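You operate a simulated robot arm through the tools that you are given. There is no shell and no other tool. Be economical: measure what you need, move in short steps, check, and stop when the job is done.

The job below is to be done with a simulated two-armed robot. You get a single attempt, and the scene is never put back.

JOB
Put the sign labelled "in use" from the top of the island bench on the top of the small white table. Take the label block on the top of the island bench and put it away on the counter top of the shelf unit. Fetch the tube rack from the low bench beside the small reactor and set it on the top of the trolley. Take the white band beaker and leave it on the top of the trolley. Take the white cup marked "No 50" from the low bench by the controller and leave it on top of the long carton. Press the print key two times. Open the papers drawer, fetch the white wiping pad from the top of the island bench and set it in the inside of the papers drawer and shut the drawer again. Turn the mixer knob to 2. Put the grey stopper from the top of the island bench on the worktop beside the basin and the purple stopper on the top of the grey lid. Fetch the black lid and set it on the top of the vented cabinet. Press the zero button three times. Pull the left glass cabinet door open. Do these in any order. Set down upright: tube rack, white band beaker, white cup.

The check looks at the end state, three seconds after you hand in, the way a careful person would. Anything else that was tipped, shoved, dropped, spilled or broken makes it a failure. A push-on lid holds only when it is set on centred and level and pressed home; a screw cap is set on level and turned clockwise until tight.

ROBOT AND FRAMES
Two 7-joint arms with two-finger parallel grippers on one trunk, on a base that drives. Base frame: it is fixed to the floor where the robot stands at the start and does not move with it; the origin is under the middle of the robot, x ahead of it, y to its left, z up; the surface under the hand at the start is at about z = 0.85. Readings come in m, degrees, newtons and seconds.
The left shoulder is at the start at [0.039, 0.101, 1.161], the right one opposite. With the tool pointing down near the work surface each hand reaches from about 0.2 to 0.52 m from the robot's upright axis, wherever it stands, measured 20 degrees to its own side. Places, roughly: black lid (6x6x5 cm) [0.4, 0.1, 0.9]; counter top of the shelf unit [1.5, -4.3, 0.8]; inside of the papers drawer [3.6, -2.1, 0.7]; label block [0.25, -0.25, 0.75]; left glass cabinet door [-1.2, -3.8, 1.3]; long carton [0.75, -6.75, 0.75]; mixer knob [0.4, -0.5, 0.9]; papers drawer [3.5, -2.1, 0.7]; print key [1.6, -1.5, 0.9]; sign [0.5, -0.25, 1]; stopper [0.5, -0.25, 0.75]; top of the grey lid [3.6, -2.8, 1.1]; top of the small white table [1.8, -5, 0.8]; top of the trolley [3.9, -5.7, 0.9]; top of the vented cabinet [0.5, -1.5, 1.4]; tube rack (16x5x8 cm) [0.2, -6.7, 0.8]; white band beaker [0.25, -6.75, 0.75]; white cup [-1.25, -6.75, 0.75]; wiping pad [0.5, -0.75, 0.75]; worktop beside the basin [0.4, -2.4, 0.8]; zero button [0.5, 0.3, 0.9]. Payload 2.4 kg a hand.
The TCP of each hand is the grasp point between the finger pads, 0.024 m short of the fingertips. In the tool frame z runs along the fingers and y along their closing line. The gripper opens to 0.068 m. The fingers are 0.017 m wide and 0.01 m thick; the gripper's body (0.04 by 0.07 m) begins 0.041 m behind the TCP.
Orientation is that of the tool frame in the base frame, as a unit quaternion [x, y, z, w]. With the fingers straight down and closing along the base's y, the tool's x points along the base's -x, its y along +y and its z along -z.

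CONTROLS
- The arms move only by the tool send_rows. It takes "left_series", "right_series" or both (then of equal length, played together; a hand with none holds still); each is a list of rows, each an object (a shift or turn left out is 0, a gripper value left out holds the last) with "offset": the shift along the tool's x, y, z in units of 250 mm (1.0 is 250 mm), a list of three; "turn": the turn, a rotation vector about the tool's x, y, z in units of 180 degrees (1.0 is 180 degrees), a list of three; "jaw": the gripper command, from -1 (shut) to 1 (fully open), values between in proportion. In form: [{"offset": [dx, dy, dz], "turn": [rx, ry, rz], "jaw": jaw}, ...]. A call has 1 to 8 rows; each row is the pose to reach, as a shift and turn from the pose commanded when the call began, along the tool's axes at that moment. A call with a number of a shift or a turn outside -1 to 1 is refused whole. A row lasts 0.2 s, in which the tool goes at most 0.05 m and 8.6 degrees; a call with a longer step from one row to the next is refused whole, and so is a gripper value outside its range. Where a pose cannot be reached the arm comes as near as it can. A force on the tool above 40 N (or 10 N above the force at the start of the call, whichever is more), or a blocked arm, ends the call early, and 0.2 s more pass. Each finger travels about 0.072 m/s and halts on what it meets, pressing with about 32 N; the grip force reading is that of the motor and also rises with nothing between the fingers. The clock runs only during rows and for 0.2 s after the last one: add rows that repeat a pose to give the fingers time. It gives the time, the measured TCP pose, the force on the tool (base axes), the opening and the grip force at its end, in the units of the frame above (readings bear some noise), with the torque about the TCP (base axes, N m) and any sound that the robot's microphone picked up, and new pictures: "show" is both (left out), scene, wrist or none (wrist: the cameras of the hands that moved).
- Cameras (640 x 400 px; columns grow to the right, rows downward): "scene" is now at [0.121, -0.0169, 1.3218]; the picture's right is [-0.22, -0.98, 0.00], its down [-0.54, 0.12, -0.83] and it looks along [0.81, -0.18, -0.56] (base axes); focal length 214 px, centre (320, 200). "left" rides on the left gripper at [0.084, -0.011, -0.075] in its tool frame; the picture's right is [0.13, 0.99, 0.00], its down [-0.60, 0.08, -0.79] and it looks along [-0.79, 0.10, 0.61] (tool axes); focal length 251 px, centre (320, 200). "right" rides on the right gripper at [0.084, 0.011, -0.075] in its tool frame; the picture's right is [-0.13, 0.99, 0.00], its down [-0.60, -0.08, -0.79] and it looks along [-0.79, -0.10, 0.61] (tool axes); focal length 251 px, centre (320, 200). There is no depth. A picture from a camera that has moved, and an enlarged one, comes with that camera's place and axes in the base frame and with its lens.
- lift_body(by): slides the trunk up (or, below 0, down) by that many m; the arms and the scene camera ride with it, the base frame stays. It gives what a move gives, with no picture.
- drive_base(legs): drives the robot by 1 to 6 legs, each [ahead, left, turn to the left] in m, m and degrees, along the robot's own axes; the way and the turn of a leg run together, so that a leg with both is an arc; at most 1.5 m and 180 degrees a leg. The arms and the cameras ride along, it lands a little off, and it stops where it bumps. It gives what a move gives, and a new picture of the scene camera.
- turn_head(pan, tilt): turns the head with the scene camera to pan (to the left, within 86 degrees either way) and tilt (down, from -29 to 69), counted from straight ahead of the robot. It gives what a move gives, and a new picture of the scene camera.
- enlarge(camera, box): a new picture of the part [left, top, right, bottom] of that camera's present view, enlarged. It takes no simulated time.
- hand_in(): hands the job in; it is judged then, once.

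Go step by step. Nothing tells you exact positions but the pictures and the camera data: compare them with the known pose of the tool, close in by small moves and look again before you grip or let go. The budget is 567 turns and 360 pictures, counting those below and the enlarged ones. Unless the task says otherwise, let go and move clear before handing in, and close with one line.

The tools are called after "Call:" as a command line: name --argument value ..., lists and objects as JSON in quotes. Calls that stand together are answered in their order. send_rows: Moves the arms, as the interface text tells. Its arguments: {"type":"object","properties":{"left_series":{"type":"array","items":{"type":"object","properties":{"offset":{"type":"array","items":{"type":"number"}},"turn":{"type":"array","items":{"type":"number"}},"jaw":{"type":"number"}}}},"right_series":{"type":"array","items":{"type":"object","properties":{"offset":{"type":"array","items":{"type":"number"}},"turn":{"type":"array","items":{"type":"number"}},"jaw":{"type":"number"}}}},"show":{"type":"string","enum":["both","scene","wrist","none"]}},"required":[]} The other tools are called the same way: lift_body (by) slides the trunk up or down; drive_base (legs) drives the base; turn_head (pan, tilt) turns the head that bears the scene camera; enlarge (camera, box) takes an enlarged picture of a part of a camera's view; hand_in () hands the job in.

At the start:

```text
t: 0.0
left_ee_pos: [0.3257, 0.0029, 1.2457]
left_orientation: [0.0, 1.0, -0.001, 0.0]
left_contact_force: [0.1, -0.1, 0.7]
left_ft_torque: [-0.02, 0.02, 0.0]
left_opening: 0.0677
left_grasp_force: 0.0
right_ee_pos: [0.2512, -0.2082, 1.2155]
right_orientation: [0.0, 1.0, 0.0, -0.001]
right_contact_force: [0.0, -0.4, 0.0]
right_ft_torque: [-0.03, 0.03, 0.0]
right_opening: 0.0681
right_grasp_force: 0.0
trunk travel left (down, up): [-0.375, 0.475]
robot x, y, heading: [0.0011, 0.003, 0.2]
head pan, tilt: [-12.8, 34.0]
```

scene: 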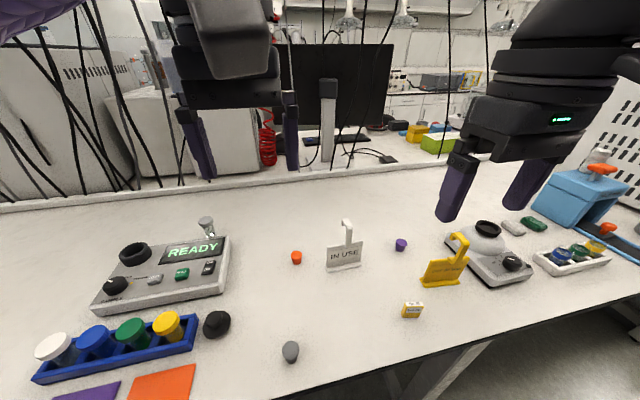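
right: 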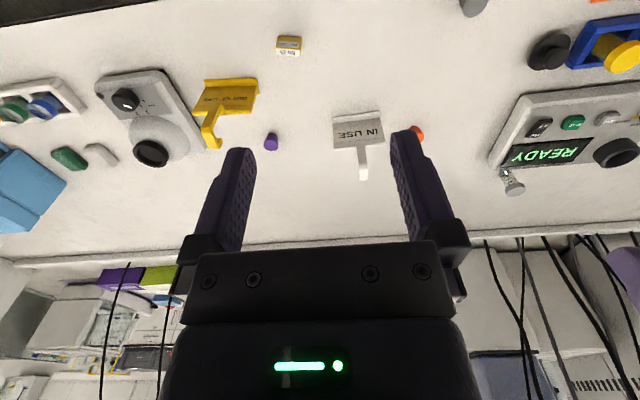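
left: 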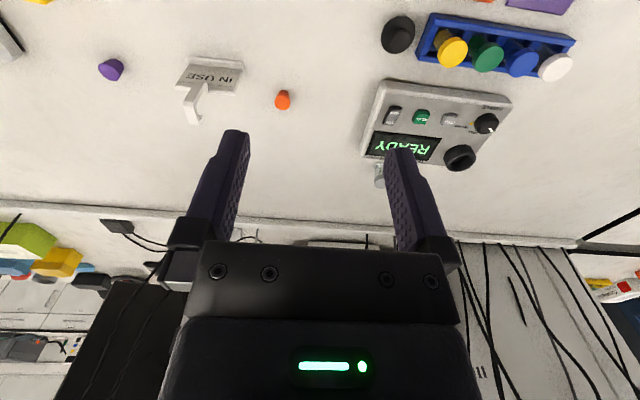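

The bench ahead holds the signs, stoppers, label block, black lid and two devices. I'll enlarge the views to identify everything before moving.

Call:
enlarge --camera "scene" --box '[20, 200, 340, 400]'

Call:
enlarge --camera "scene" --box '[320, 160, 640, 360]'

```text
2.00 times, centred on (180, 300) of scene
camera zoom: at [0.121, -0.0169, 1.3218], right [-0.22, -0.98, 0.0], down [-0.54, 0.12, -0.83], along [0.81, -0.18, -0.56], focal length 429 px, centre (600, 0)
```

zoom: 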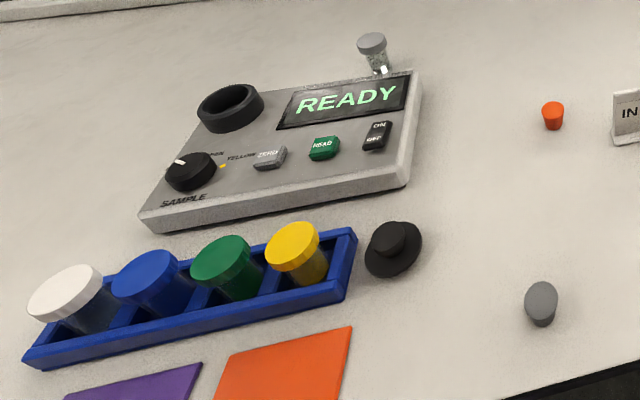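

```text
2.00 times, centred on (480, 260) of scene
camera zoom: at [0.121, -0.0169, 1.3218], right [-0.22, -0.98, 0.0], down [-0.54, 0.12, -0.83], along [0.81, -0.18, -0.56], focal length 429 px, centre (0, 80)
```

zoom: 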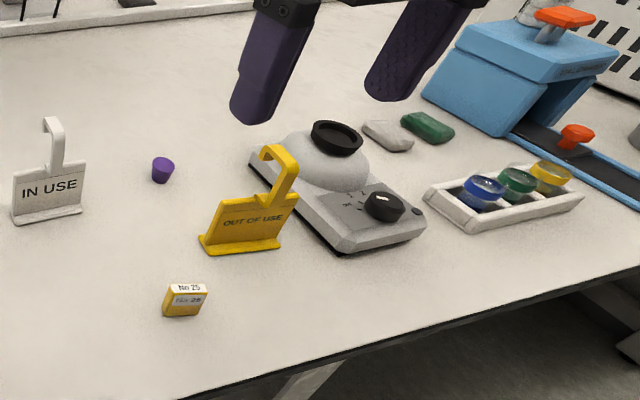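

The bench is at z≈0.85: zero button near (0.50,0.285), black lid (0.385,0.14), mixer knob (0.35,-0.53), pad (0.50,-0.74). I'll slide left to get the zero button within reach of the left hand.

Call:
drive_base --legs '[[0.04, 0.15, 0]]'

Call:
turn_head --pan 15 --tilt 45

```text
t: 1.4
left_ee_pos: [0.3653, 0.1552, 1.2469]
left_orientation: [-0.001, 1.0, 0.0, 0.0]
left_contact_force: [-0.1, 0.3, 0.3]
left_ft_torque: [0.0, 0.0, 0.01]
left_opening: 0.068
left_grasp_force: 0.1
right_ee_pos: [0.2902, -0.0555, 1.2172]
right_orientation: [-0.001, 1.0, 0.001, -0.001]
right_contact_force: [-0.8, 0.8, -0.5]
right_ft_torque: [0.01, 0.02, -0.04]
right_opening: 0.0679
right_grasp_force: 0.0
trunk travel left (down, up): [-0.375, 0.475]
robot x, y, heading: [0.039, 0.1523, 0.2]
head pan, tilt: [-12.8, 34.0]
camera scene: at [0.1609, 0.1355, 1.3218], right [-0.22, -0.98, 0.0], down [-0.55, 0.12, -0.83], along [0.81, -0.18, -0.56], focal length 214 px, centre (320, 200)
```

scene: 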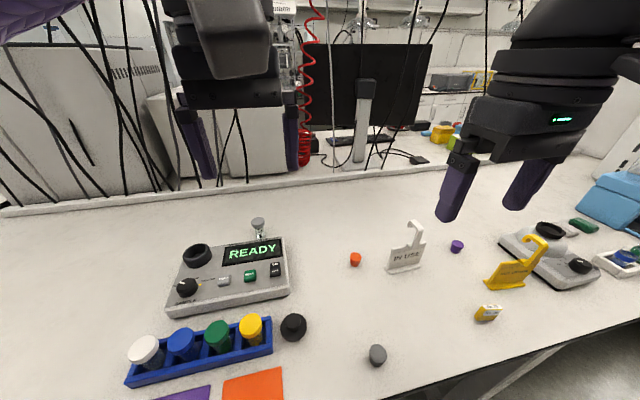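

```text
t: 2.3
left_ee_pos: [0.3649, 0.1544, 1.2461]
left_orientation: [-0.001, 1.0, 0.0, -0.001]
left_contact_force: [0.7, -0.1, 0.1]
left_ft_torque: [0.0, 0.02, -0.01]
left_opening: 0.0679
left_grasp_force: 0.0
right_ee_pos: [0.2897, -0.0565, 1.2157]
right_orientation: [0.0, 1.0, 0.0, 0.0]
right_contact_force: [-0.1, 0.4, -0.1]
right_ft_torque: [-0.01, -0.01, 0.01]
right_opening: 0.0679
right_grasp_force: 0.0
trunk travel left (down, up): [-0.375, 0.475]
robot x, y, heading: [0.0385, 0.1491, 0.3]
head pan, tilt: [15.0, 45.0]
camera scene: at [0.1528, 0.1752, 1.3054], right [0.26, -0.97, 0.0], down [-0.68, -0.18, -0.71], along [0.68, 0.18, -0.71], focal length 214 px, centre (320, 200)
```

scene: 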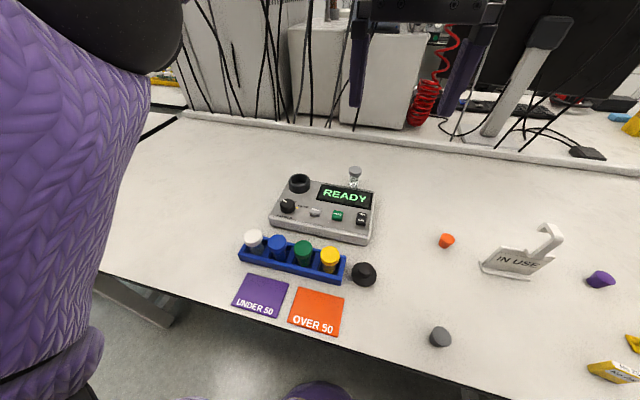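

The zero button is at about (0.497, 0.284). I'll close the left hand and bring it above the button.

Call:
send_rows --left_series '[{"offset": [-0.075, 0.074, 0.141], "jaw": -1}, {"offset": [-0.151, 0.149, 0.281], "jaw": -1}, {"offset": [-0.226, 0.223, 0.422], "jaw": -1}, {"offset": [-0.302, 0.297, 0.562], "jaw": -1}, {"offset": [-0.377, 0.371, 0.703], "jaw": -1}, {"offset": [-0.452, 0.446, 0.843], "jaw": -1}, {"offset": [-0.528, 0.52, 0.984], "jaw": -1}, {"offset": [-0.528, 0.52, 0.984], "jaw": -1}]'

```text
t: 4.1
left_ee_pos: [0.4979, 0.286, 1.0001]
left_orientation: [-0.001, 1.0, -0.001, -0.001]
left_contact_force: [-0.5, 0.7, -0.4]
left_ft_torque: [-0.01, -0.02, -0.01]
left_opening: 0.0
left_grasp_force: 23.5
right_ee_pos: [0.2921, -0.0561, 1.2169]
right_orientation: [-0.001, 1.0, 0.0, 0.0]
right_contact_force: [0.0, -0.7, 0.1]
right_ft_torque: [0.0, 0.03, -0.02]
right_opening: 0.0682
right_grasp_force: 0.0
trunk travel left (down, up): [-0.375, 0.475]
robot x, y, heading: [0.0412, 0.1519, -0.0]
head pan, tilt: [15.0, 45.0]
camera scene: at [0.1528, 0.1754, 1.3054], right [0.26, -0.97, 0.0], down [-0.68, -0.18, -0.71], along [0.68, 0.18, -0.71], focal length 214 px, centre (320, 200)
camera left: at [0.4126, 0.2752, 1.074], right [-0.13, 0.99, 0.0], down [0.6, 0.08, 0.79], along [0.79, 0.1, -0.61], focal length 251 px, centre (320, 200)
```

scene: 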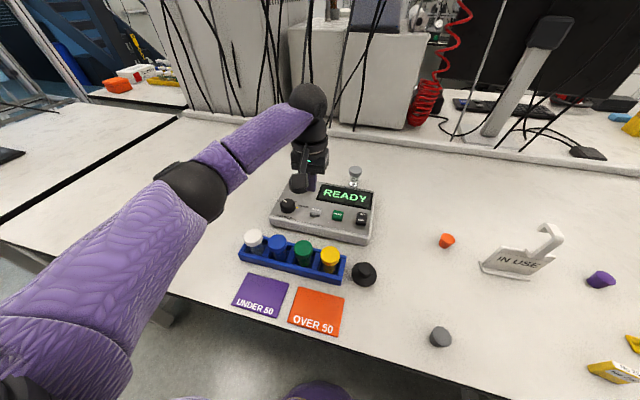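
left: 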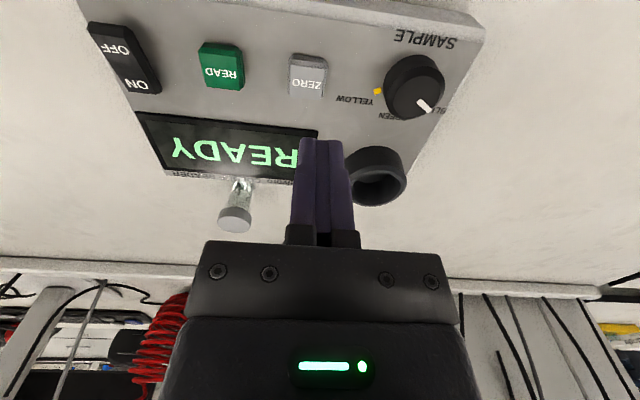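

Zero is directly below, offset ~7 mm in y. Going down in small steps.

Call:
send_rows --left_series '[{"offset": [0, -0.028, 0.1]}, {"offset": [0, -0.028, 0.2]}, {"offset": [0, -0.028, 0.24]}, {"offset": [0, -0.028, 0.26]}]' --show "wrist"

```text
t: 5.1
left_ee_pos: [0.4977, 0.2786, 0.9344]
left_orientation: [0.0, 1.0, 0.0, 0.0]
left_contact_force: [0.2, 0.1, 0.4]
left_ft_torque: [-0.04, 0.0, 0.0]
left_opening: 0.0
left_grasp_force: 24.0
right_ee_pos: [0.2915, -0.0565, 1.2165]
right_orientation: [-0.001, 1.0, 0.0, 0.001]
right_contact_force: [0.0, 0.0, -0.4]
right_ft_torque: [0.0, 0.02, 0.01]
right_opening: 0.0678
right_grasp_force: 0.1
trunk travel left (down, up): [-0.375, 0.475]
robot x, y, heading: [0.0387, 0.1529, -0.0]
head pan, tilt: [15.0, 45.0]
camera left: at [0.4137, 0.2679, 1.0086], right [-0.13, 0.99, 0.0], down [0.6, 0.08, 0.79], along [0.79, 0.1, -0.61], focal length 251 px, centre (320, 200)
```

left: 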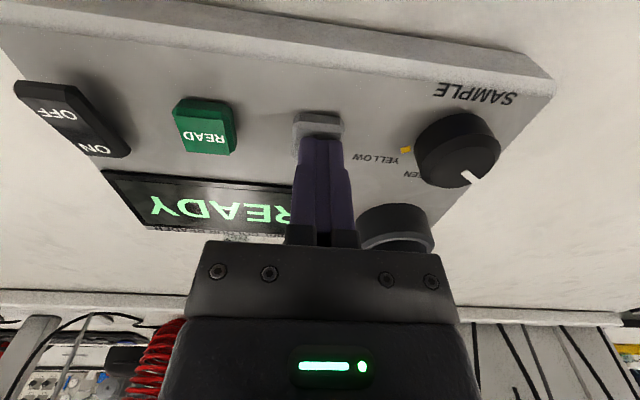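

Call:
send_rows --left_series '[{"offset": [0, 0, 0.01]}, {"offset": [0, 0, 0.02]}, {"offset": [0, 0, 0.03]}, {"offset": [0, 0, 0.04]}, {"offset": [0, 0, 0.05]}, {"offset": [0, 0, 0.06]}, {"offset": [0, 0, 0.07]}, {"offset": [0, 0, 0.08]}]' --show "wrist"

```text
t: 6.8
left_ee_pos: [0.4964, 0.2793, 0.9243]
left_orientation: [-0.001, 1.0, -0.001, 0.007]
left_contact_force: [-4.3, 1.6, 28.7]
left_ft_torque: [0.06, 0.22, 0.03]
left_opening: 0.0
left_grasp_force: 23.3
right_ee_pos: [0.2889, -0.0567, 1.2173]
right_orientation: [-0.001, 1.0, 0.0, 0.002]
right_contact_force: [0.0, -1.0, 0.3]
right_ft_torque: [0.0, 0.0, -0.03]
right_opening: 0.0681
right_grasp_force: 0.2
trunk travel left (down, up): [-0.375, 0.475]
robot x, y, heading: [0.0371, 0.1511, -0.0]
head pan, tilt: [15.0, 45.0]
heard: click
stopped in row 8 (left hand): the force on the tool passed its limit at 43 N (the readings are from after the stop); the commanded pose is now the measured one
camera left: at [0.412, 0.268, 0.9978], right [-0.13, 0.99, -0.01], down [0.59, 0.08, 0.8], along [0.79, 0.1, -0.6], focal length 251 px, centre (320, 200)
```

left: 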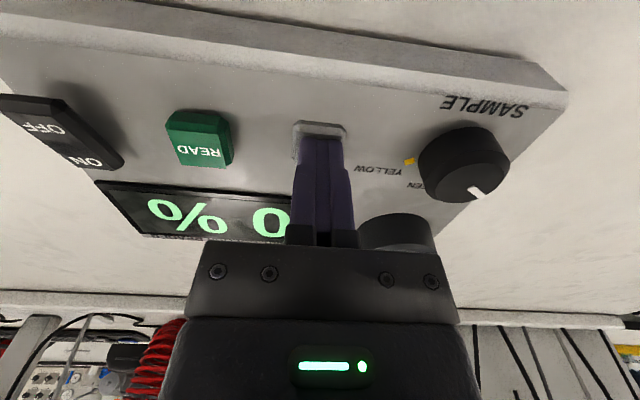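

One click, display changed to 0%. Lift and press a second time.

Call:
send_rows --left_series '[{"offset": [0, 0, -0.06]}, {"offset": [0, 0, -0.08]}, {"offset": [0, 0, -0.08]}, {"offset": [0, 0, -0.03]}, {"offset": [0, 0, -0.01]}, {"offset": [0, 0, 0.005]}, {"offset": [0, 0, -0.06]}, {"offset": [0, 0, -0.08]}]' --show "wrist"

```text
t: 8.6
left_ee_pos: [0.4985, 0.2794, 0.9396]
left_orientation: [-0.001, 1.0, -0.001, 0.001]
left_contact_force: [0.7, 1.3, 0.7]
left_ft_torque: [-0.03, 0.0, -0.02]
left_opening: 0.0
left_grasp_force: 24.0
right_ee_pos: [0.2915, -0.056, 1.2151]
right_orientation: [-0.001, 1.0, 0.0, -0.001]
right_contact_force: [0.0, 0.5, 0.7]
right_ft_torque: [-0.04, 0.02, -0.02]
right_opening: 0.0681
right_grasp_force: 0.1
trunk travel left (down, up): [-0.375, 0.475]
robot x, y, heading: [0.0376, 0.1485, -0.0]
head pan, tilt: [15.0, 45.0]
heard: click
camera left: at [0.414, 0.2685, 1.0135], right [-0.13, 0.99, 0.0], down [0.6, 0.08, 0.8], along [0.79, 0.1, -0.61], focal length 251 px, centre (320, 200)
```

left: 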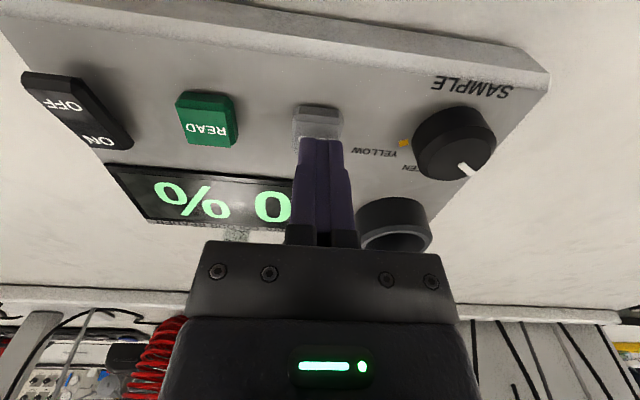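

Second click. Third press now, then raise.

Call:
send_rows --left_series '[{"offset": [0, 0, 0.05]}, {"offset": [0, 0, 0.07]}, {"offset": [0, 0, 0.085]}, {"offset": [0, 0, 0.0]}, {"offset": [0, 0, -0.1]}, {"offset": [0, 0, -0.2]}, {"offset": [0, 0, -0.3]}]' --show "wrist"

```text
t: 10.2
left_ee_pos: [0.4964, 0.2776, 1.0154]
left_orientation: [-0.001, 1.0, -0.001, 0.002]
left_contact_force: [0.3, 0.3, 0.2]
left_ft_torque: [-0.01, 0.01, -0.01]
left_opening: 0.0
left_grasp_force: 24.2
right_ee_pos: [0.2904, -0.0577, 1.2154]
right_orientation: [-0.001, 1.0, 0.0, 0.0]
right_contact_force: [-0.7, 0.4, 0.0]
right_ft_torque: [0.0, 0.0, 0.01]
right_opening: 0.0678
right_grasp_force: 0.1
trunk travel left (down, up): [-0.375, 0.475]
robot x, y, heading: [0.0404, 0.1503, -0.1]
head pan, tilt: [15.0, 45.0]
heard: click
camera left: at [0.4121, 0.2679, 1.0894], right [-0.13, 0.99, 0.0], down [0.6, 0.08, 0.8], along [0.79, 0.1, -0.61], focal length 251 px, centre (320, 200)
```

left: 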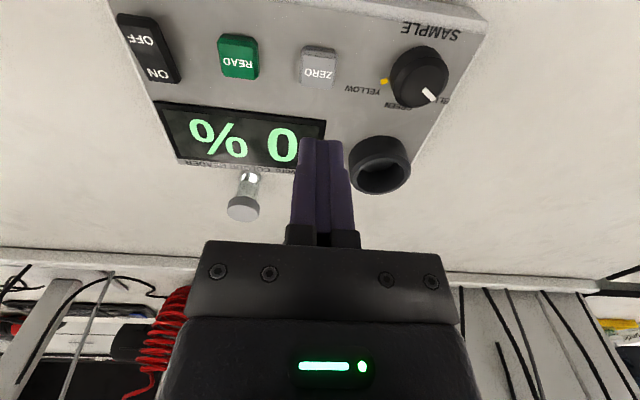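

Three presses registered. Now over to the black lid with the left hand, opening the jaws.

Call:
send_rows --left_series '[{"offset": [0.112, -0.138, -0.05], "jaw": 1}, {"offset": [0.224, -0.276, -0.05], "jaw": 1}, {"offset": [0.336, -0.414, -0.05], "jaw": 1}, {"offset": [0.448, -0.552, -0.05], "jaw": 1}, {"offset": [0.448, -0.552, -0.05], "jaw": 1}]'

```text
t: 11.4
left_ee_pos: [0.3836, 0.1417, 1.0262]
left_orientation: [-0.001, 1.0, -0.001, 0.002]
left_contact_force: [1.0, 0.3, 0.7]
left_ft_torque: [-0.03, 0.01, -0.02]
left_opening: 0.0678
left_grasp_force: 0.1
right_ee_pos: [0.2913, -0.0564, 1.2168]
right_orientation: [-0.001, 1.0, 0.001, 0.0]
right_contact_force: [-0.1, 0.0, 0.3]
right_ft_torque: [-0.01, 0.0, -0.01]
right_opening: 0.068
right_grasp_force: 0.1
trunk travel left (down, up): [-0.375, 0.475]
robot x, y, heading: [0.0359, 0.1493, -0.1]
head pan, tilt: [15.0, 45.0]
camera scene: at [0.1529, 0.1754, 1.3054], right [0.26, -0.97, 0.0], down [-0.68, -0.18, -0.71], along [0.68, 0.18, -0.71], focal length 214 px, centre (320, 200)
camera left: at [0.2992, 0.1304, 1.1003], right [-0.13, 0.99, 0.0], down [0.6, 0.08, 0.8], along [0.79, 0.1, -0.61], focal length 251 px, centre (320, 200)
```

scene: 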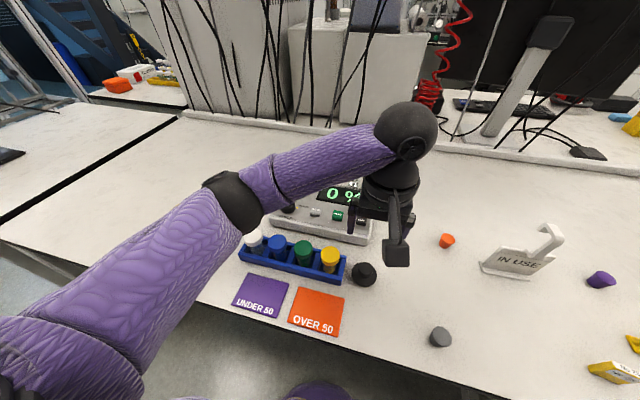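
left: 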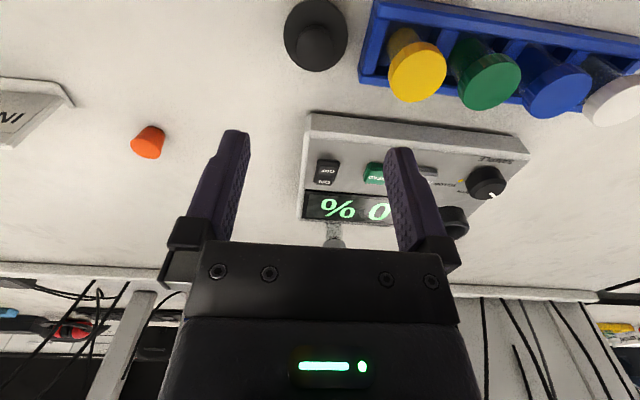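

The lid knob is at about (0.375, 0.139) with the jar rack just to its left, so I'll rotate the gripper so the fingers clear the rack, and descend partway.

Call:
send_rows --left_series '[{"offset": [0.034, -0.011, 0.04], "turn": [0, 0, -0.047], "jaw": 0.45}, {"offset": [0.034, -0.011, 0.08], "turn": [0, 0, -0.094], "jaw": 0.45}, {"offset": [0.034, -0.011, 0.12], "turn": [0, 0, -0.141], "jaw": 0.45}, {"offset": [0.034, -0.011, 0.16], "turn": [0, 0, -0.188], "jaw": 0.45}, {"offset": [0.034, -0.011, 0.2], "turn": [0, 0, -0.235], "jaw": 0.45}, {"offset": [0.034, -0.011, 0.24], "turn": [0, 0, -0.282], "jaw": 0.45}, {"offset": [0.034, -0.011, 0.28], "turn": [0, 0, -0.329], "jaw": 0.45}, {"offset": [0.034, -0.011, 0.3], "turn": [0, 0, -0.376], "jaw": 0.45}]'

```text
t: 13.2
left_ee_pos: [0.3777, 0.1378, 0.952]
left_orientation: [-0.559, 0.829, -0.002, 0.002]
left_contact_force: [-0.4, 0.1, -0.1]
left_ft_torque: [-0.02, 0.0, -0.02]
left_opening: 0.0493
left_grasp_force: 0.0
right_ee_pos: [0.2901, -0.0574, 1.2162]
right_orientation: [0.0, 1.0, 0.0, 0.0]
right_contact_force: [0.0, 0.1, 0.6]
right_ft_torque: [-0.01, 0.01, -0.01]
right_opening: 0.0679
right_grasp_force: 0.1
trunk travel left (down, up): [-0.375, 0.475]
robot x, y, heading: [0.0408, 0.1483, 0.1]
head pan, tilt: [15.0, 45.0]
camera scene: at [0.1528, 0.1754, 1.3054], right [0.26, -0.97, 0.0], down [-0.68, -0.18, -0.71], along [0.68, 0.18, -0.71], focal length 214 px, centre (320, 200)
camera left: at [0.3559, 0.0565, 1.0258], right [-0.97, 0.25, -0.01], down [0.15, 0.59, 0.79], along [0.2, 0.77, -0.61], focal length 251 px, centre (320, 200)
```

scene: 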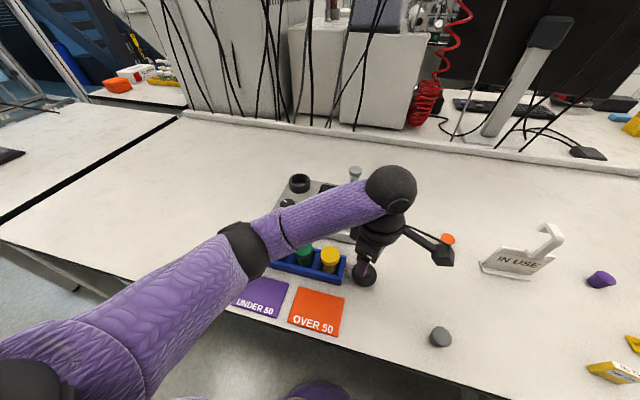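
left: 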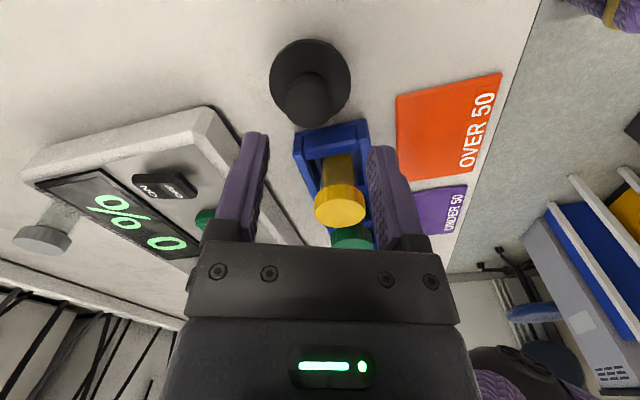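

Lid centre ≈ (0.382, 0.134), knob top ≈ 0.89. Descend and grip the knob.

Call:
send_rows --left_series '[{"offset": [0.01, -0.02, 0.08]}, {"offset": [0.01, -0.02, 0.16]}, {"offset": [0.01, -0.02, 0.22]}, {"offset": [0.01, -0.02, 0.245]}, {"offset": [0.01, -0.02, 0.245]}]' --show "wrist"

```text
t: 14.4
left_ee_pos: [0.3807, 0.1321, 0.8916]
left_orientation: [-0.558, 0.83, -0.003, 0.002]
left_contact_force: [1.3, -0.5, 11.5]
left_ft_torque: [0.04, 0.04, -0.01]
left_opening: 0.0497
left_grasp_force: 0.5
right_ee_pos: [0.2908, -0.0574, 1.2157]
right_orientation: [-0.001, 1.0, 0.0, 0.0]
right_contact_force: [-0.2, -0.2, 0.0]
right_ft_torque: [0.04, 0.0, 0.01]
right_opening: 0.0682
right_grasp_force: 0.0
trunk travel left (down, up): [-0.375, 0.475]
robot x, y, heading: [0.0408, 0.1494, 0.1]
head pan, tilt: [15.0, 45.0]
camera left: at [0.3591, 0.0522, 0.966], right [-0.97, 0.26, -0.01], down [0.15, 0.59, 0.79], along [0.21, 0.77, -0.61], focal length 251 px, centre (320, 200)
```

left: 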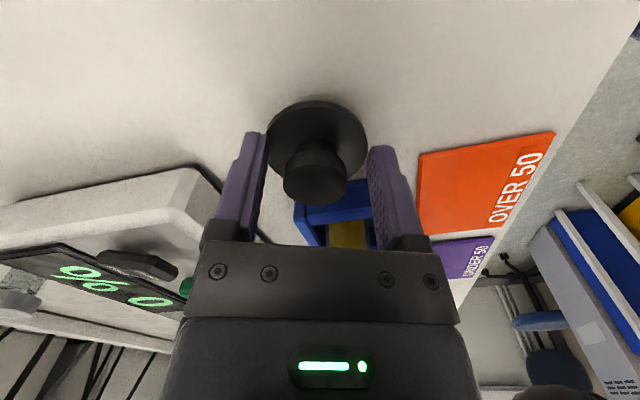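

Fingertips touch the brim; raise 3 mm and close.

Call:
send_rows --left_series '[{"offset": [0, 0, -0.014], "jaw": -1}, {"offset": [0, 0, -0.014], "jaw": -1}, {"offset": [0, 0, -0.014], "jaw": -1}, {"offset": [0, 0, -0.014], "jaw": -1}]' --show "none"

Call:
send_rows --left_series '[{"offset": [0, 0, -0.1]}, {"offset": [0, 0, -0.2]}, {"offset": [0, 0, -0.4]}, {"offset": [0, 0, -0.6]}, {"offset": [0, 0, -0.8]}, {"offset": [0, 0, -1.0]}]'

```text
t: 15.4
left_ee_pos: [0.3816, 0.1325, 0.8945]
left_orientation: [-0.558, 0.83, -0.002, 0.002]
left_contact_force: [0.6, -0.7, -0.6]
left_ft_torque: [0.04, 0.0, 0.03]
left_opening: 0.0288
left_grasp_force: 32.4
right_ee_pos: [0.291, -0.0561, 1.2156]
right_orientation: [-0.001, 1.0, 0.0, 0.0]
right_contact_force: [-1.0, -0.4, 0.3]
right_ft_torque: [-0.05, 0.03, -0.01]
right_opening: 0.0681
right_grasp_force: 0.0
trunk travel left (down, up): [-0.375, 0.475]
robot x, y, heading: [0.04, 0.151, 0.1]
head pan, tilt: [15.0, 45.0]
```

```text
t: 16.8
left_ee_pos: [0.3774, 0.1348, 1.1456]
left_orientation: [-0.557, 0.83, -0.002, 0.001]
left_contact_force: [1.1, 0.0, -0.4]
left_ft_torque: [-0.05, -0.02, 0.0]
left_opening: 0.0285
left_grasp_force: 32.1
right_ee_pos: [0.2903, -0.0572, 1.217]
right_orientation: [0.0, 1.0, -0.001, 0.0]
right_contact_force: [0.2, -0.3, 0.2]
right_ft_torque: [-0.04, 0.0, -0.01]
right_opening: 0.0679
right_grasp_force: 0.0
trunk travel left (down, up): [-0.375, 0.475]
robot x, y, heading: [0.0395, 0.1525, 0.1]
head pan, tilt: [15.0, 45.0]
camera scene: at [0.1526, 0.1753, 1.3055], right [0.26, -0.97, 0.0], down [-0.68, -0.18, -0.71], along [0.68, 0.18, -0.71], focal length 214 px, centre (320, 200)
camera left: at [0.3557, 0.0534, 1.2201], right [-0.97, 0.25, -0.01], down [0.15, 0.59, 0.79], along [0.21, 0.77, -0.61], focal length 251 px, centre (320, 200)
```

scene: 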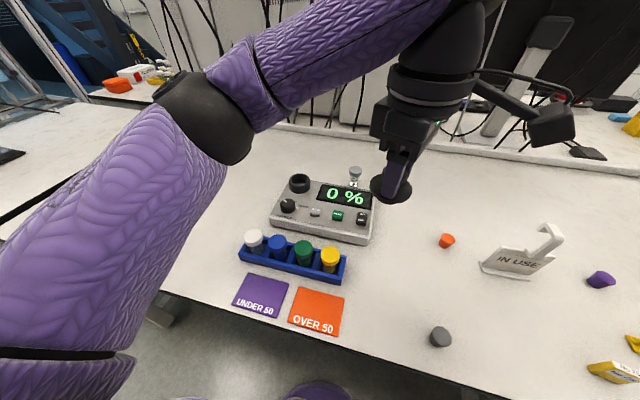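
left: 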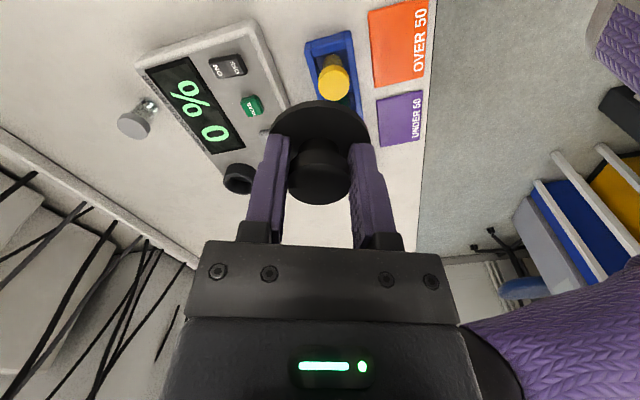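

The lid is held level. Now the right hand to the grey stopper near (0.302, -0.004).

Call:
send_rows --right_series '[{"offset": [-0.01, 0.04, 0.17]}, {"offset": [-0.02, 0.08, 0.34]}, {"offset": [-0.03, 0.12, 0.51]}, {"offset": [-0.04, 0.16, 0.68]}, {"offset": [-0.045, 0.19, 0.85]}, {"offset": [-0.048, 0.212, 1.0]}, {"offset": [-0.048, 0.212, 1.0]}]'

```text
t: 18.4
left_ee_pos: [0.3792, 0.1336, 1.1456]
left_orientation: [-0.557, 0.83, -0.002, 0.002]
left_contact_force: [0.0, 1.0, -0.8]
left_ft_torque: [0.0, 0.01, 0.03]
left_opening: 0.029
left_grasp_force: 32.2
right_ee_pos: [0.3037, -0.0029, 0.9641]
right_orientation: [0.0, 1.0, -0.001, 0.0]
right_contact_force: [-0.1, -0.2, -0.5]
right_ft_torque: [0.02, 0.01, 0.01]
right_opening: 0.0681
right_grasp_force: 0.0
trunk travel left (down, up): [-0.375, 0.475]
robot x, y, heading: [0.0382, 0.1498, 0.2]
head pan, tilt: [15.0, 45.0]
camera scene: at [0.1529, 0.1754, 1.3054], right [0.26, -0.97, 0.0], down [-0.68, -0.18, -0.71], along [0.68, 0.18, -0.71], focal length 214 px, centre (320, 200)
camera right: at [0.2187, 0.0075, 1.0403], right [0.13, 0.99, 0.0], down [0.6, -0.08, 0.79], along [0.79, -0.1, -0.61], focal length 251 px, centre (320, 200)
```

scene: 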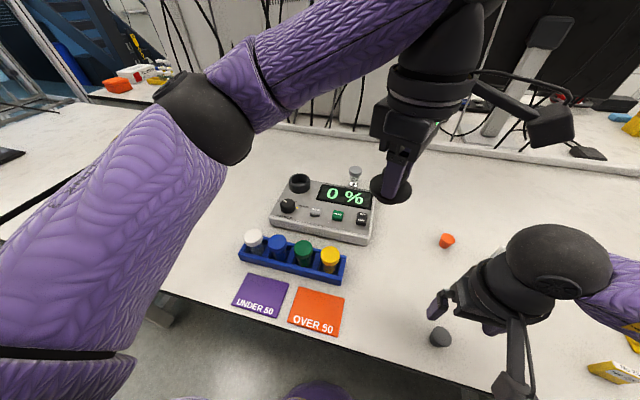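
right: 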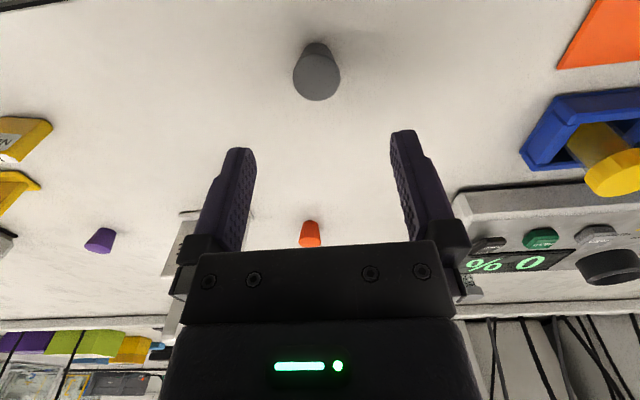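

Stopper at (0.296, -0.0045), top ≈0.878. Descend and grip.

Call:
send_rows --right_series '[{"offset": [0.031, -0.006, 0.12]}, {"offset": [0.031, -0.006, 0.24]}, {"offset": [0.031, -0.006, 0.34]}, {"offset": [0.031, -0.006, 0.34], "jaw": -1}, {"offset": [0.031, -0.006, 0.34], "jaw": -1}, {"offset": [0.031, -0.006, 0.34], "jaw": -1}, {"offset": [0.031, -0.006, 0.34], "jaw": -1}, {"offset": [0.031, -0.006, 0.34], "jaw": -1}]' --show "wrist"

```text
t: 20.2
left_ee_pos: [0.3776, 0.1346, 1.1454]
left_orientation: [-0.557, 0.83, -0.002, 0.001]
left_contact_force: [-0.7, 0.3, -0.2]
left_ft_torque: [0.01, -0.01, 0.0]
left_opening: 0.0284
left_grasp_force: 32.2
right_ee_pos: [0.2956, -0.0059, 0.8795]
right_orientation: [0.0, 1.0, 0.001, 0.001]
right_contact_force: [0.9, -0.1, 0.2]
right_ft_torque: [0.01, 0.01, 0.01]
right_opening: 0.0291
right_grasp_force: 32.0
trunk travel left (down, up): [-0.375, 0.475]
robot x, y, heading: [0.0371, 0.156, 0.0]
head pan, tilt: [15.0, 45.0]
camera right: at [0.2115, 0.0046, 0.9561], right [0.13, 0.99, 0.0], down [0.6, -0.08, 0.79], along [0.79, -0.1, -0.61], focal length 251 px, centre (320, 200)
```

right: 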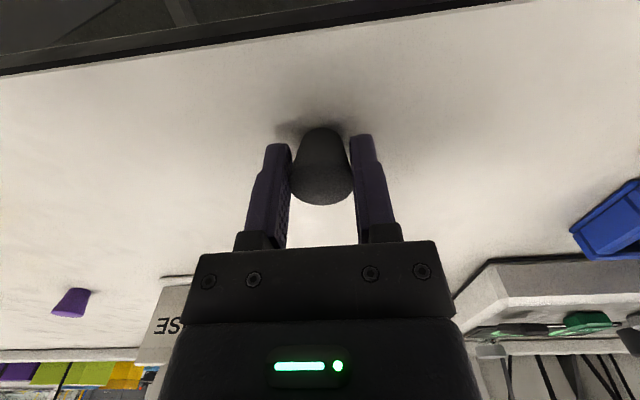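

Gripped. Lift, and look right with the head.

Call:
send_rows --right_series '[{"offset": [0, 0, -0.15]}, {"offset": [0, 0, -0.3]}, {"offset": [0, 0, -0.5]}, {"offset": [0, 0, -0.7]}, {"offset": [0, 0, -0.9]}, {"offset": [0, 0, -1.0]}]' --show "none"

Call:
turn_head --pan -80 --tilt 20

```text
t: 21.6
left_ee_pos: [0.3783, 0.1353, 1.1447]
left_orientation: [-0.557, 0.83, -0.002, 0.002]
left_contact_force: [-0.4, -0.5, -0.9]
left_ft_torque: [0.03, 0.01, 0.01]
left_opening: 0.0286
left_grasp_force: 31.6
right_ee_pos: [0.2951, -0.0054, 1.1297]
right_orientation: [-0.001, 1.0, 0.0, -0.001]
right_contact_force: [0.8, 0.3, 0.4]
right_ft_torque: [0.01, 0.0, 0.02]
right_opening: 0.0289
right_grasp_force: 32.0
trunk travel left (down, up): [-0.375, 0.475]
robot x, y, heading: [0.0391, 0.1545, -0.1]
head pan, tilt: [15.0, 45.0]
```

```text
t: 23.3
left_ee_pos: [0.3787, 0.1345, 1.1444]
left_orientation: [-0.558, 0.83, -0.003, 0.002]
left_contact_force: [-0.6, 0.0, 0.1]
left_ft_torque: [0.04, 0.03, 0.01]
left_opening: 0.0287
left_grasp_force: 32.2
right_ee_pos: [0.2954, -0.0046, 1.1302]
right_orientation: [0.0, 1.0, 0.0, 0.0]
right_contact_force: [-0.5, 0.0, 0.0]
right_ft_torque: [-0.01, 0.02, -0.02]
right_opening: 0.0287
right_grasp_force: 31.6
trunk travel left (down, up): [-0.375, 0.475]
robot x, y, heading: [0.0378, 0.1485, 0.1]
head pan, tilt: [-80.0, 20.0]
camera scene: at [0.0908, 0.0625, 1.3441], right [-0.98, -0.18, 0.0], down [-0.06, 0.34, -0.94], along [0.17, -0.92, -0.34], focal length 214 px, centre (320, 200)
```

scene: 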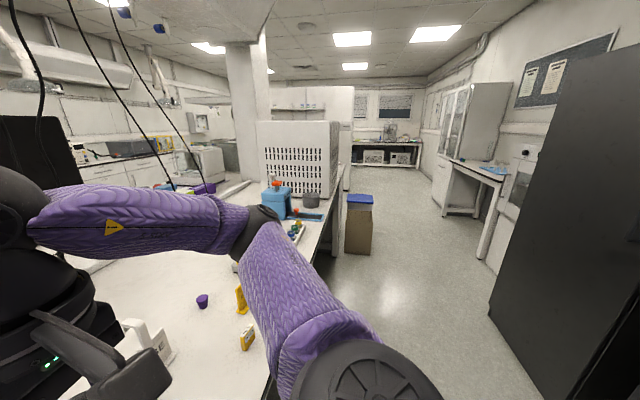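

Call:
enlarge --camera "scene" --box '[220, 60, 540, 260]'

```text
2.00 times, centred on (380, 160) of scene
camera zoom: at [0.0908, 0.0625, 1.3441], right [-0.98, -0.18, 0.0], down [-0.06, 0.34, -0.94], along [0.17, -0.92, -0.34], focal length 429 px, centre (200, 280)
```

zoom: 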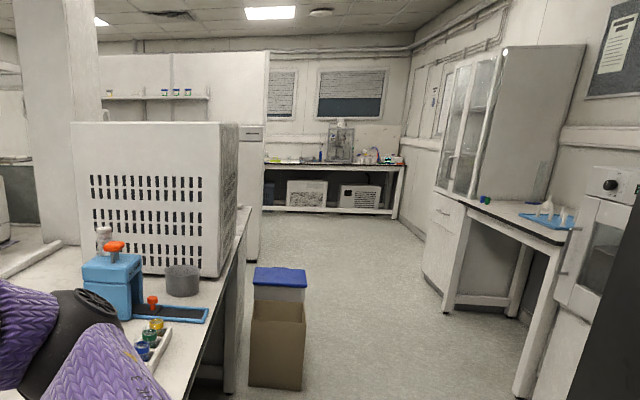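

The vented cabinet is the slotted white box on the bench at y≈-1.5; a bin stands on the floor near (0.04,-2.0). I'll raise the trunk and slide right.

Call:
lift_body --by 0.43

Call:
drive_base --legs '[[-0.1, 0, 0], [0, -1.3, 0]]'

Call:
turn_head --pan -30 --tilt 40

```text
refused: 0.43 is not a number from -0.4 to 0.4
```

```text
t: 30.5
left_ee_pos: [0.2963, -1.1553, 1.1451]
left_orientation: [-0.567, 0.824, -0.002, 0.003]
left_contact_force: [-0.8, 4.7, -2.3]
left_ft_torque: [-0.08, -0.1, -0.12]
left_opening: 0.0284
left_grasp_force: 32.5
right_ee_pos: [0.2171, -1.2972, 1.1315]
right_orientation: [-0.011, 1.0, -0.001, 0.0]
right_contact_force: [0.2, -0.2, 1.2]
right_ft_torque: [0.03, 0.0, 0.01]
right_opening: 0.0289
right_grasp_force: 32.0
trunk travel left (down, up): [-0.375, 0.475]
robot x, y, heading: [-0.042, -1.1451, 1.0]
head pan, tilt: [-80.0, 20.0]
camera scene: at [0.0108, -1.2326, 1.3441], right [-0.98, -0.2, 0.0], down [-0.07, 0.33, -0.94], along [0.18, -0.92, -0.34], focal length 214 px, centre (320, 200)
```

scene: 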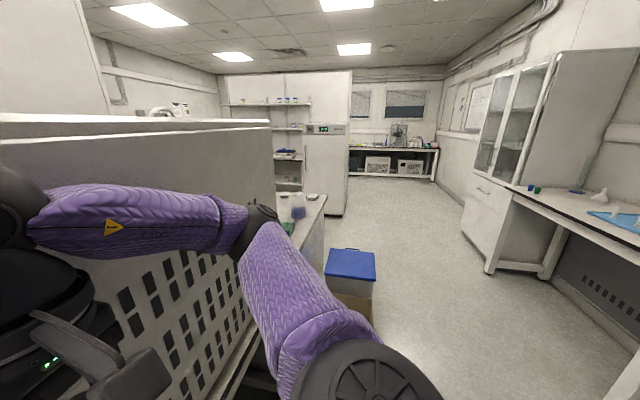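

```text
t: 31.7
left_ee_pos: [0.2964, -1.1544, 1.1453]
left_orientation: [-0.567, 0.824, -0.002, 0.001]
left_contact_force: [-0.4, 3.2, -0.8]
left_ft_torque: [-0.24, -0.02, -0.08]
left_opening: 0.0286
left_grasp_force: 32.6
right_ee_pos: [0.2157, -1.2971, 1.1316]
right_orientation: [-0.012, 1.0, 0.0, 0.0]
right_contact_force: [0.7, -0.2, 0.4]
right_ft_torque: [-0.01, -0.02, 0.0]
right_opening: 0.029
right_grasp_force: 31.9
trunk travel left (down, up): [-0.375, 0.475]
robot x, y, heading: [-0.0427, -1.1476, 1.5]
head pan, tilt: [-30.0, 40.0]
camera scene: at [0.0671, -1.1822, 1.3127], right [-0.48, -0.88, 0.0], down [-0.56, 0.31, -0.77], along [0.67, -0.37, -0.64], focal length 214 px, centre (320, 200)
```

scene: 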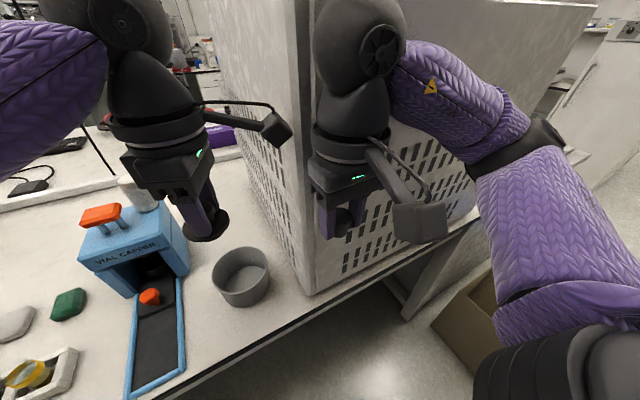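

The lift was refused (limit 0.4) and the drive brought the lid right beside the cabinet's side, with light contact. I'll step back to the left first, then lift in two parts.

Call:
drive_base --legs '[[0, 0.12, 0]]'

```text
t: 33.0
left_ee_pos: [0.2941, -1.0343, 1.1457]
left_orientation: [-0.568, 0.823, -0.003, 0.001]
left_contact_force: [0.9, 0.0, -1.0]
left_ft_torque: [-0.01, 0.04, -0.03]
left_opening: 0.0286
left_grasp_force: 32.2
right_ee_pos: [0.2136, -1.1763, 1.131]
right_orientation: [-0.012, 1.0, 0.001, 0.0]
right_contact_force: [-0.6, 0.1, 0.7]
right_ft_torque: [-0.04, 0.02, 0.0]
right_opening: 0.0287
right_grasp_force: 32.1
trunk travel left (down, up): [-0.375, 0.475]
robot x, y, heading: [-0.0425, -1.0266, 1.3]
head pan, tilt: [-30.0, 40.0]
camera scene: at [0.0643, -1.0622, 1.3127], right [-0.48, -0.88, 0.0], down [-0.56, 0.31, -0.77], along [0.67, -0.37, -0.64], focal length 214 px, centre (320, 200)
```

scene: 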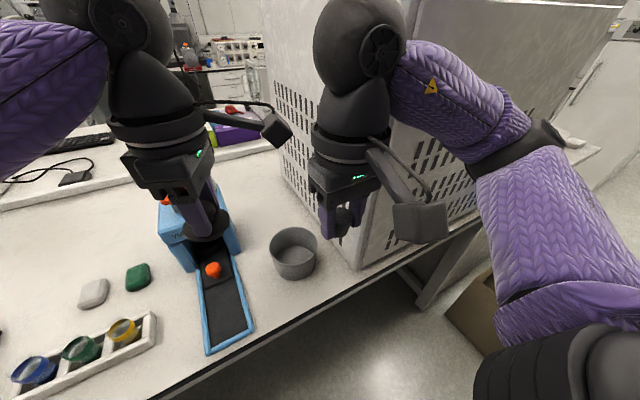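

Call:
lift_body --by 0.4

Call:
turn_head --pan -45 --tilt 30

```text
t: 36.8
left_ee_pos: [0.2943, -1.0358, 1.5455]
left_orientation: [-0.566, 0.824, -0.003, 0.002]
left_contact_force: [0.7, -0.3, -0.1]
left_ft_torque: [0.0, -0.01, -0.04]
left_opening: 0.0289
left_grasp_force: 32.0
right_ee_pos: [0.2143, -1.1773, 1.5315]
right_orientation: [-0.012, 1.0, 0.0, 0.0]
right_contact_force: [-0.3, -0.9, -0.8]
right_ft_torque: [-0.01, 0.0, -0.02]
right_opening: 0.0288
right_grasp_force: 32.4
trunk travel left (down, up): [-0.775, 0.075]
robot x, y, heading: [-0.0459, -1.0292, 1.4]
head pan, tilt: [-30.0, 40.0]
```

```text
t: 37.5
left_ee_pos: [0.2938, -1.0349, 1.546]
left_orientation: [-0.567, 0.824, -0.002, 0.001]
left_contact_force: [0.3, -0.8, -0.7]
left_ft_torque: [0.0, 0.01, 0.02]
left_opening: 0.0287
left_grasp_force: 32.1
right_ee_pos: [0.2134, -1.177, 1.5311]
right_orientation: [-0.012, 1.0, 0.0, -0.001]
right_contact_force: [0.7, 0.8, -0.5]
right_ft_torque: [0.02, 0.02, -0.02]
right_opening: 0.0289
right_grasp_force: 31.8
trunk travel left (down, up): [-0.775, 0.075]
robot x, y, heading: [-0.0466, -1.0263, 1.4]
head pan, tilt: [-45.0, 30.0]
camera scene: at [0.0305, -1.0852, 1.729], right [-0.69, -0.72, 0.0], down [-0.36, 0.34, -0.87], along [0.63, -0.6, -0.5], focal length 214 px, centre (320, 200)
```

scene: 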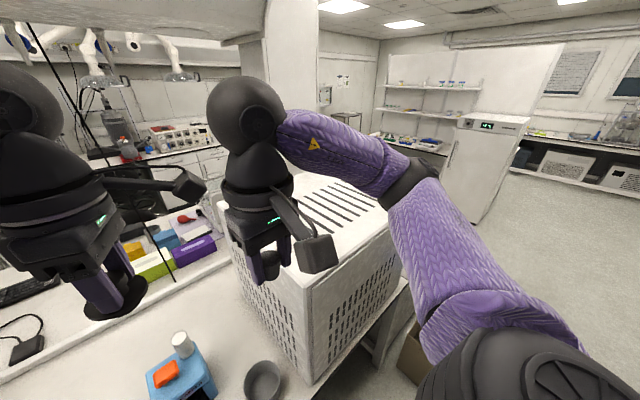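

The cabinet top is at z≈1.35, and the hands now clear it by ~15 cm. Slide right so the left hand is over its front-left part.

Call:
drive_base --legs '[[0, -0.44, -1.4]]'

Call:
turn_head --pan 0 --tilt 45

```text
t: 40.2
left_ee_pos: [0.299, -1.4847, 1.5448]
left_orientation: [-0.558, 0.83, -0.003, 0.001]
left_contact_force: [-0.1, -0.3, -0.1]
left_ft_torque: [0.01, 0.0, 0.03]
left_opening: 0.0286
left_grasp_force: 31.6
right_ee_pos: [0.2169, -1.6261, 1.5313]
right_orientation: [-0.001, 1.0, 0.0, 0.0]
right_contact_force: [-0.7, -1.1, -0.3]
right_ft_torque: [0.0, 0.02, 0.03]
right_opening: 0.0288
right_grasp_force: 31.6
trunk travel left (down, up): [-0.775, 0.075]
robot x, y, heading: [-0.0398, -1.468, 0.1]
head pan, tilt: [-45.0, 30.0]
camera scene: at [0.0348, -1.5296, 1.729], right [-0.71, -0.71, 0.0], down [-0.35, 0.35, -0.87], along [0.61, -0.61, -0.5], focal length 214 px, centre (320, 200)
```

scene: 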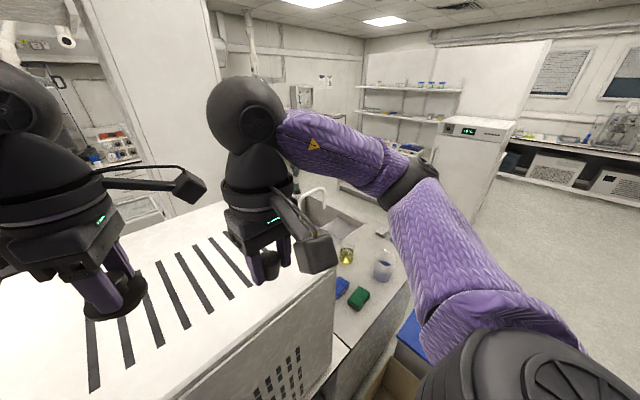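

```text
t: 41.4
left_ee_pos: [0.2989, -1.4856, 1.545]
left_orientation: [-0.558, 0.83, -0.003, 0.001]
left_contact_force: [0.8, 0.8, 0.1]
left_ft_torque: [-0.03, -0.01, 0.0]
left_opening: 0.0287
left_grasp_force: 32.0
right_ee_pos: [0.2158, -1.6262, 1.5319]
right_orientation: [0.0, 1.0, 0.0, 0.0]
right_contact_force: [0.2, 0.2, -0.7]
right_ft_torque: [-0.01, -0.02, 0.03]
right_opening: 0.0287
right_grasp_force: 31.7
trunk travel left (down, up): [-0.775, 0.075]
robot x, y, heading: [-0.0454, -1.4667, 0.3]
head pan, tilt: [0.0, 45.0]
camera scene: at [0.0521, -1.4655, 1.7064], right [0.0, -1.0, 0.0], down [-0.71, 0.0, -0.71], along [0.71, 0.0, -0.71], focal length 214 px, centre (320, 200)
```

scene: 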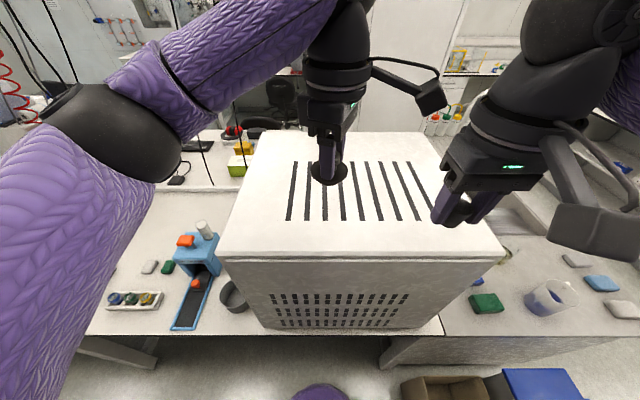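

Cabinet top spans x 0.27–0.76, y −1.27…−1.82. Move the lid over (0.41,−1.465) and lower toward the top.

Call:
send_rows --left_series '[{"offset": [-0.08, -0.126, 0]}, {"offset": [-0.16, -0.252, 0]}, {"offset": [-0.24, -0.377, 0]}, {"offset": [-0.24, -0.377, 0.15]}, {"offset": [-0.24, -0.377, 0.3]}, {"offset": [-0.24, -0.377, 0.42]}, {"offset": [-0.24, -0.377, 0.48]}, {"offset": [-0.24, -0.377, 0.5]}]'

```text
t: 43.1
left_ee_pos: [0.4128, -1.4654, 1.4199]
left_orientation: [-0.558, 0.83, -0.002, 0.001]
left_contact_force: [-0.5, -0.3, 0.1]
left_ft_torque: [-0.03, 0.02, 0.02]
left_opening: 0.0286
left_grasp_force: 32.2
left hand out of reach, approached as far as the arm can: row 3, 4, 6, 7, 8
right_ee_pos: [0.2162, -1.6253, 1.5316]
right_orientation: [-0.001, 1.0, 0.0, 0.0]
right_contact_force: [0.1, -0.2, 1.0]
right_ft_torque: [0.01, 0.03, -0.02]
right_opening: 0.0287
right_grasp_force: 31.7
trunk travel left (down, up): [-0.775, 0.075]
robot x, y, heading: [-0.0374, -1.4701, 0.3]
head pan, tilt: [0.0, 45.0]
camera scene: at [0.0521, -1.4652, 1.7064], right [0.0, -1.0, 0.0], down [-0.71, 0.0, -0.71], along [0.71, 0.0, -0.71], focal length 214 px, centre (320, 200)
camera left: at [0.3913, -1.5472, 1.495], right [-0.97, 0.26, 0.0], down [0.15, 0.59, 0.79], along [0.2, 0.77, -0.61], focal length 251 px, centre (320, 200)
```

scene: 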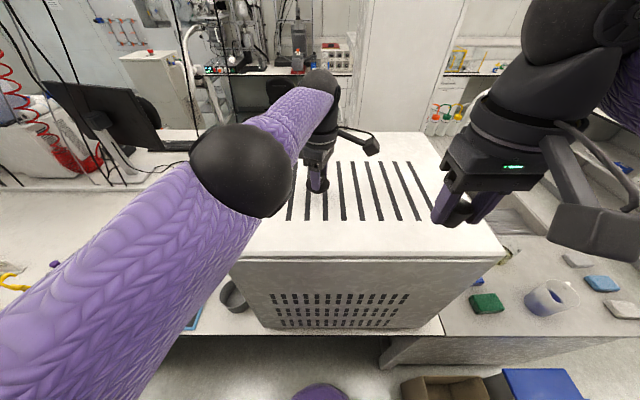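
left: 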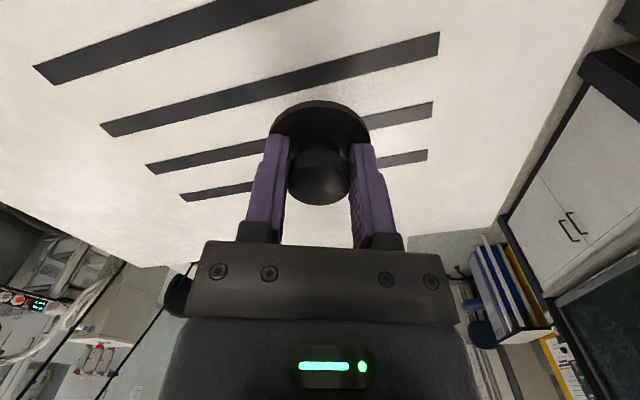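

Call:
send_rows --left_series '[{"offset": [0, 0, 0.03]}, {"offset": [0, 0, 0.06]}, {"offset": [0, 0, 0.09]}, {"offset": [0, 0, 0.11]}, {"offset": [0, 0, 0.125]}, {"offset": [0, 0, 0.14]}, {"offset": [0, 0, 0.155]}]' --show "wrist"

```text
t: 44.6
left_ee_pos: [0.4131, -1.4668, 1.3922]
left_orientation: [-0.557, 0.83, -0.006, 0.008]
left_contact_force: [-4.7, 1.6, 15.8]
left_ft_torque: [0.16, 0.31, 0.04]
left_opening: 0.0287
left_grasp_force: 32.0
right_ee_pos: [0.2136, -1.6251, 1.5312]
right_orientation: [-0.002, 1.0, 0.0, 0.001]
right_contact_force: [0.6, -0.1, -0.7]
right_ft_torque: [0.02, -0.01, 0.02]
right_opening: 0.0288
right_grasp_force: 31.9
trunk travel left (down, up): [-0.775, 0.075]
robot x, y, heading: [-0.0415, -1.4662, 0.1]
head pan, tilt: [0.0, 45.0]
stopped in row 7 (left hand): the force on the tool passed its limit at 46 N (the readings are from after the stop); the commanded pose is now the measured one
camera left: at [0.3904, -1.5478, 1.4658], right [-0.97, 0.26, -0.02], down [0.14, 0.59, 0.79], along [0.21, 0.77, -0.61], focal length 251 px, centre (320, 200)
```

left: 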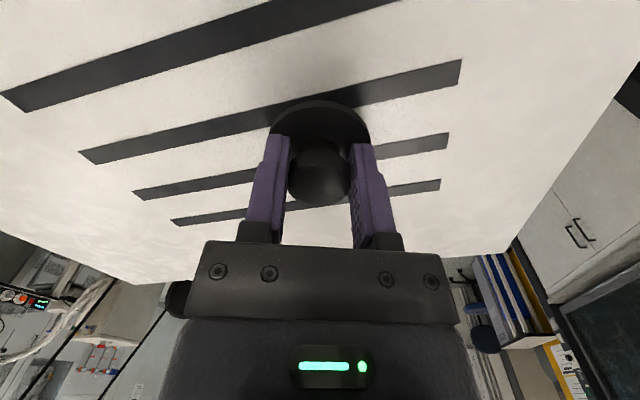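

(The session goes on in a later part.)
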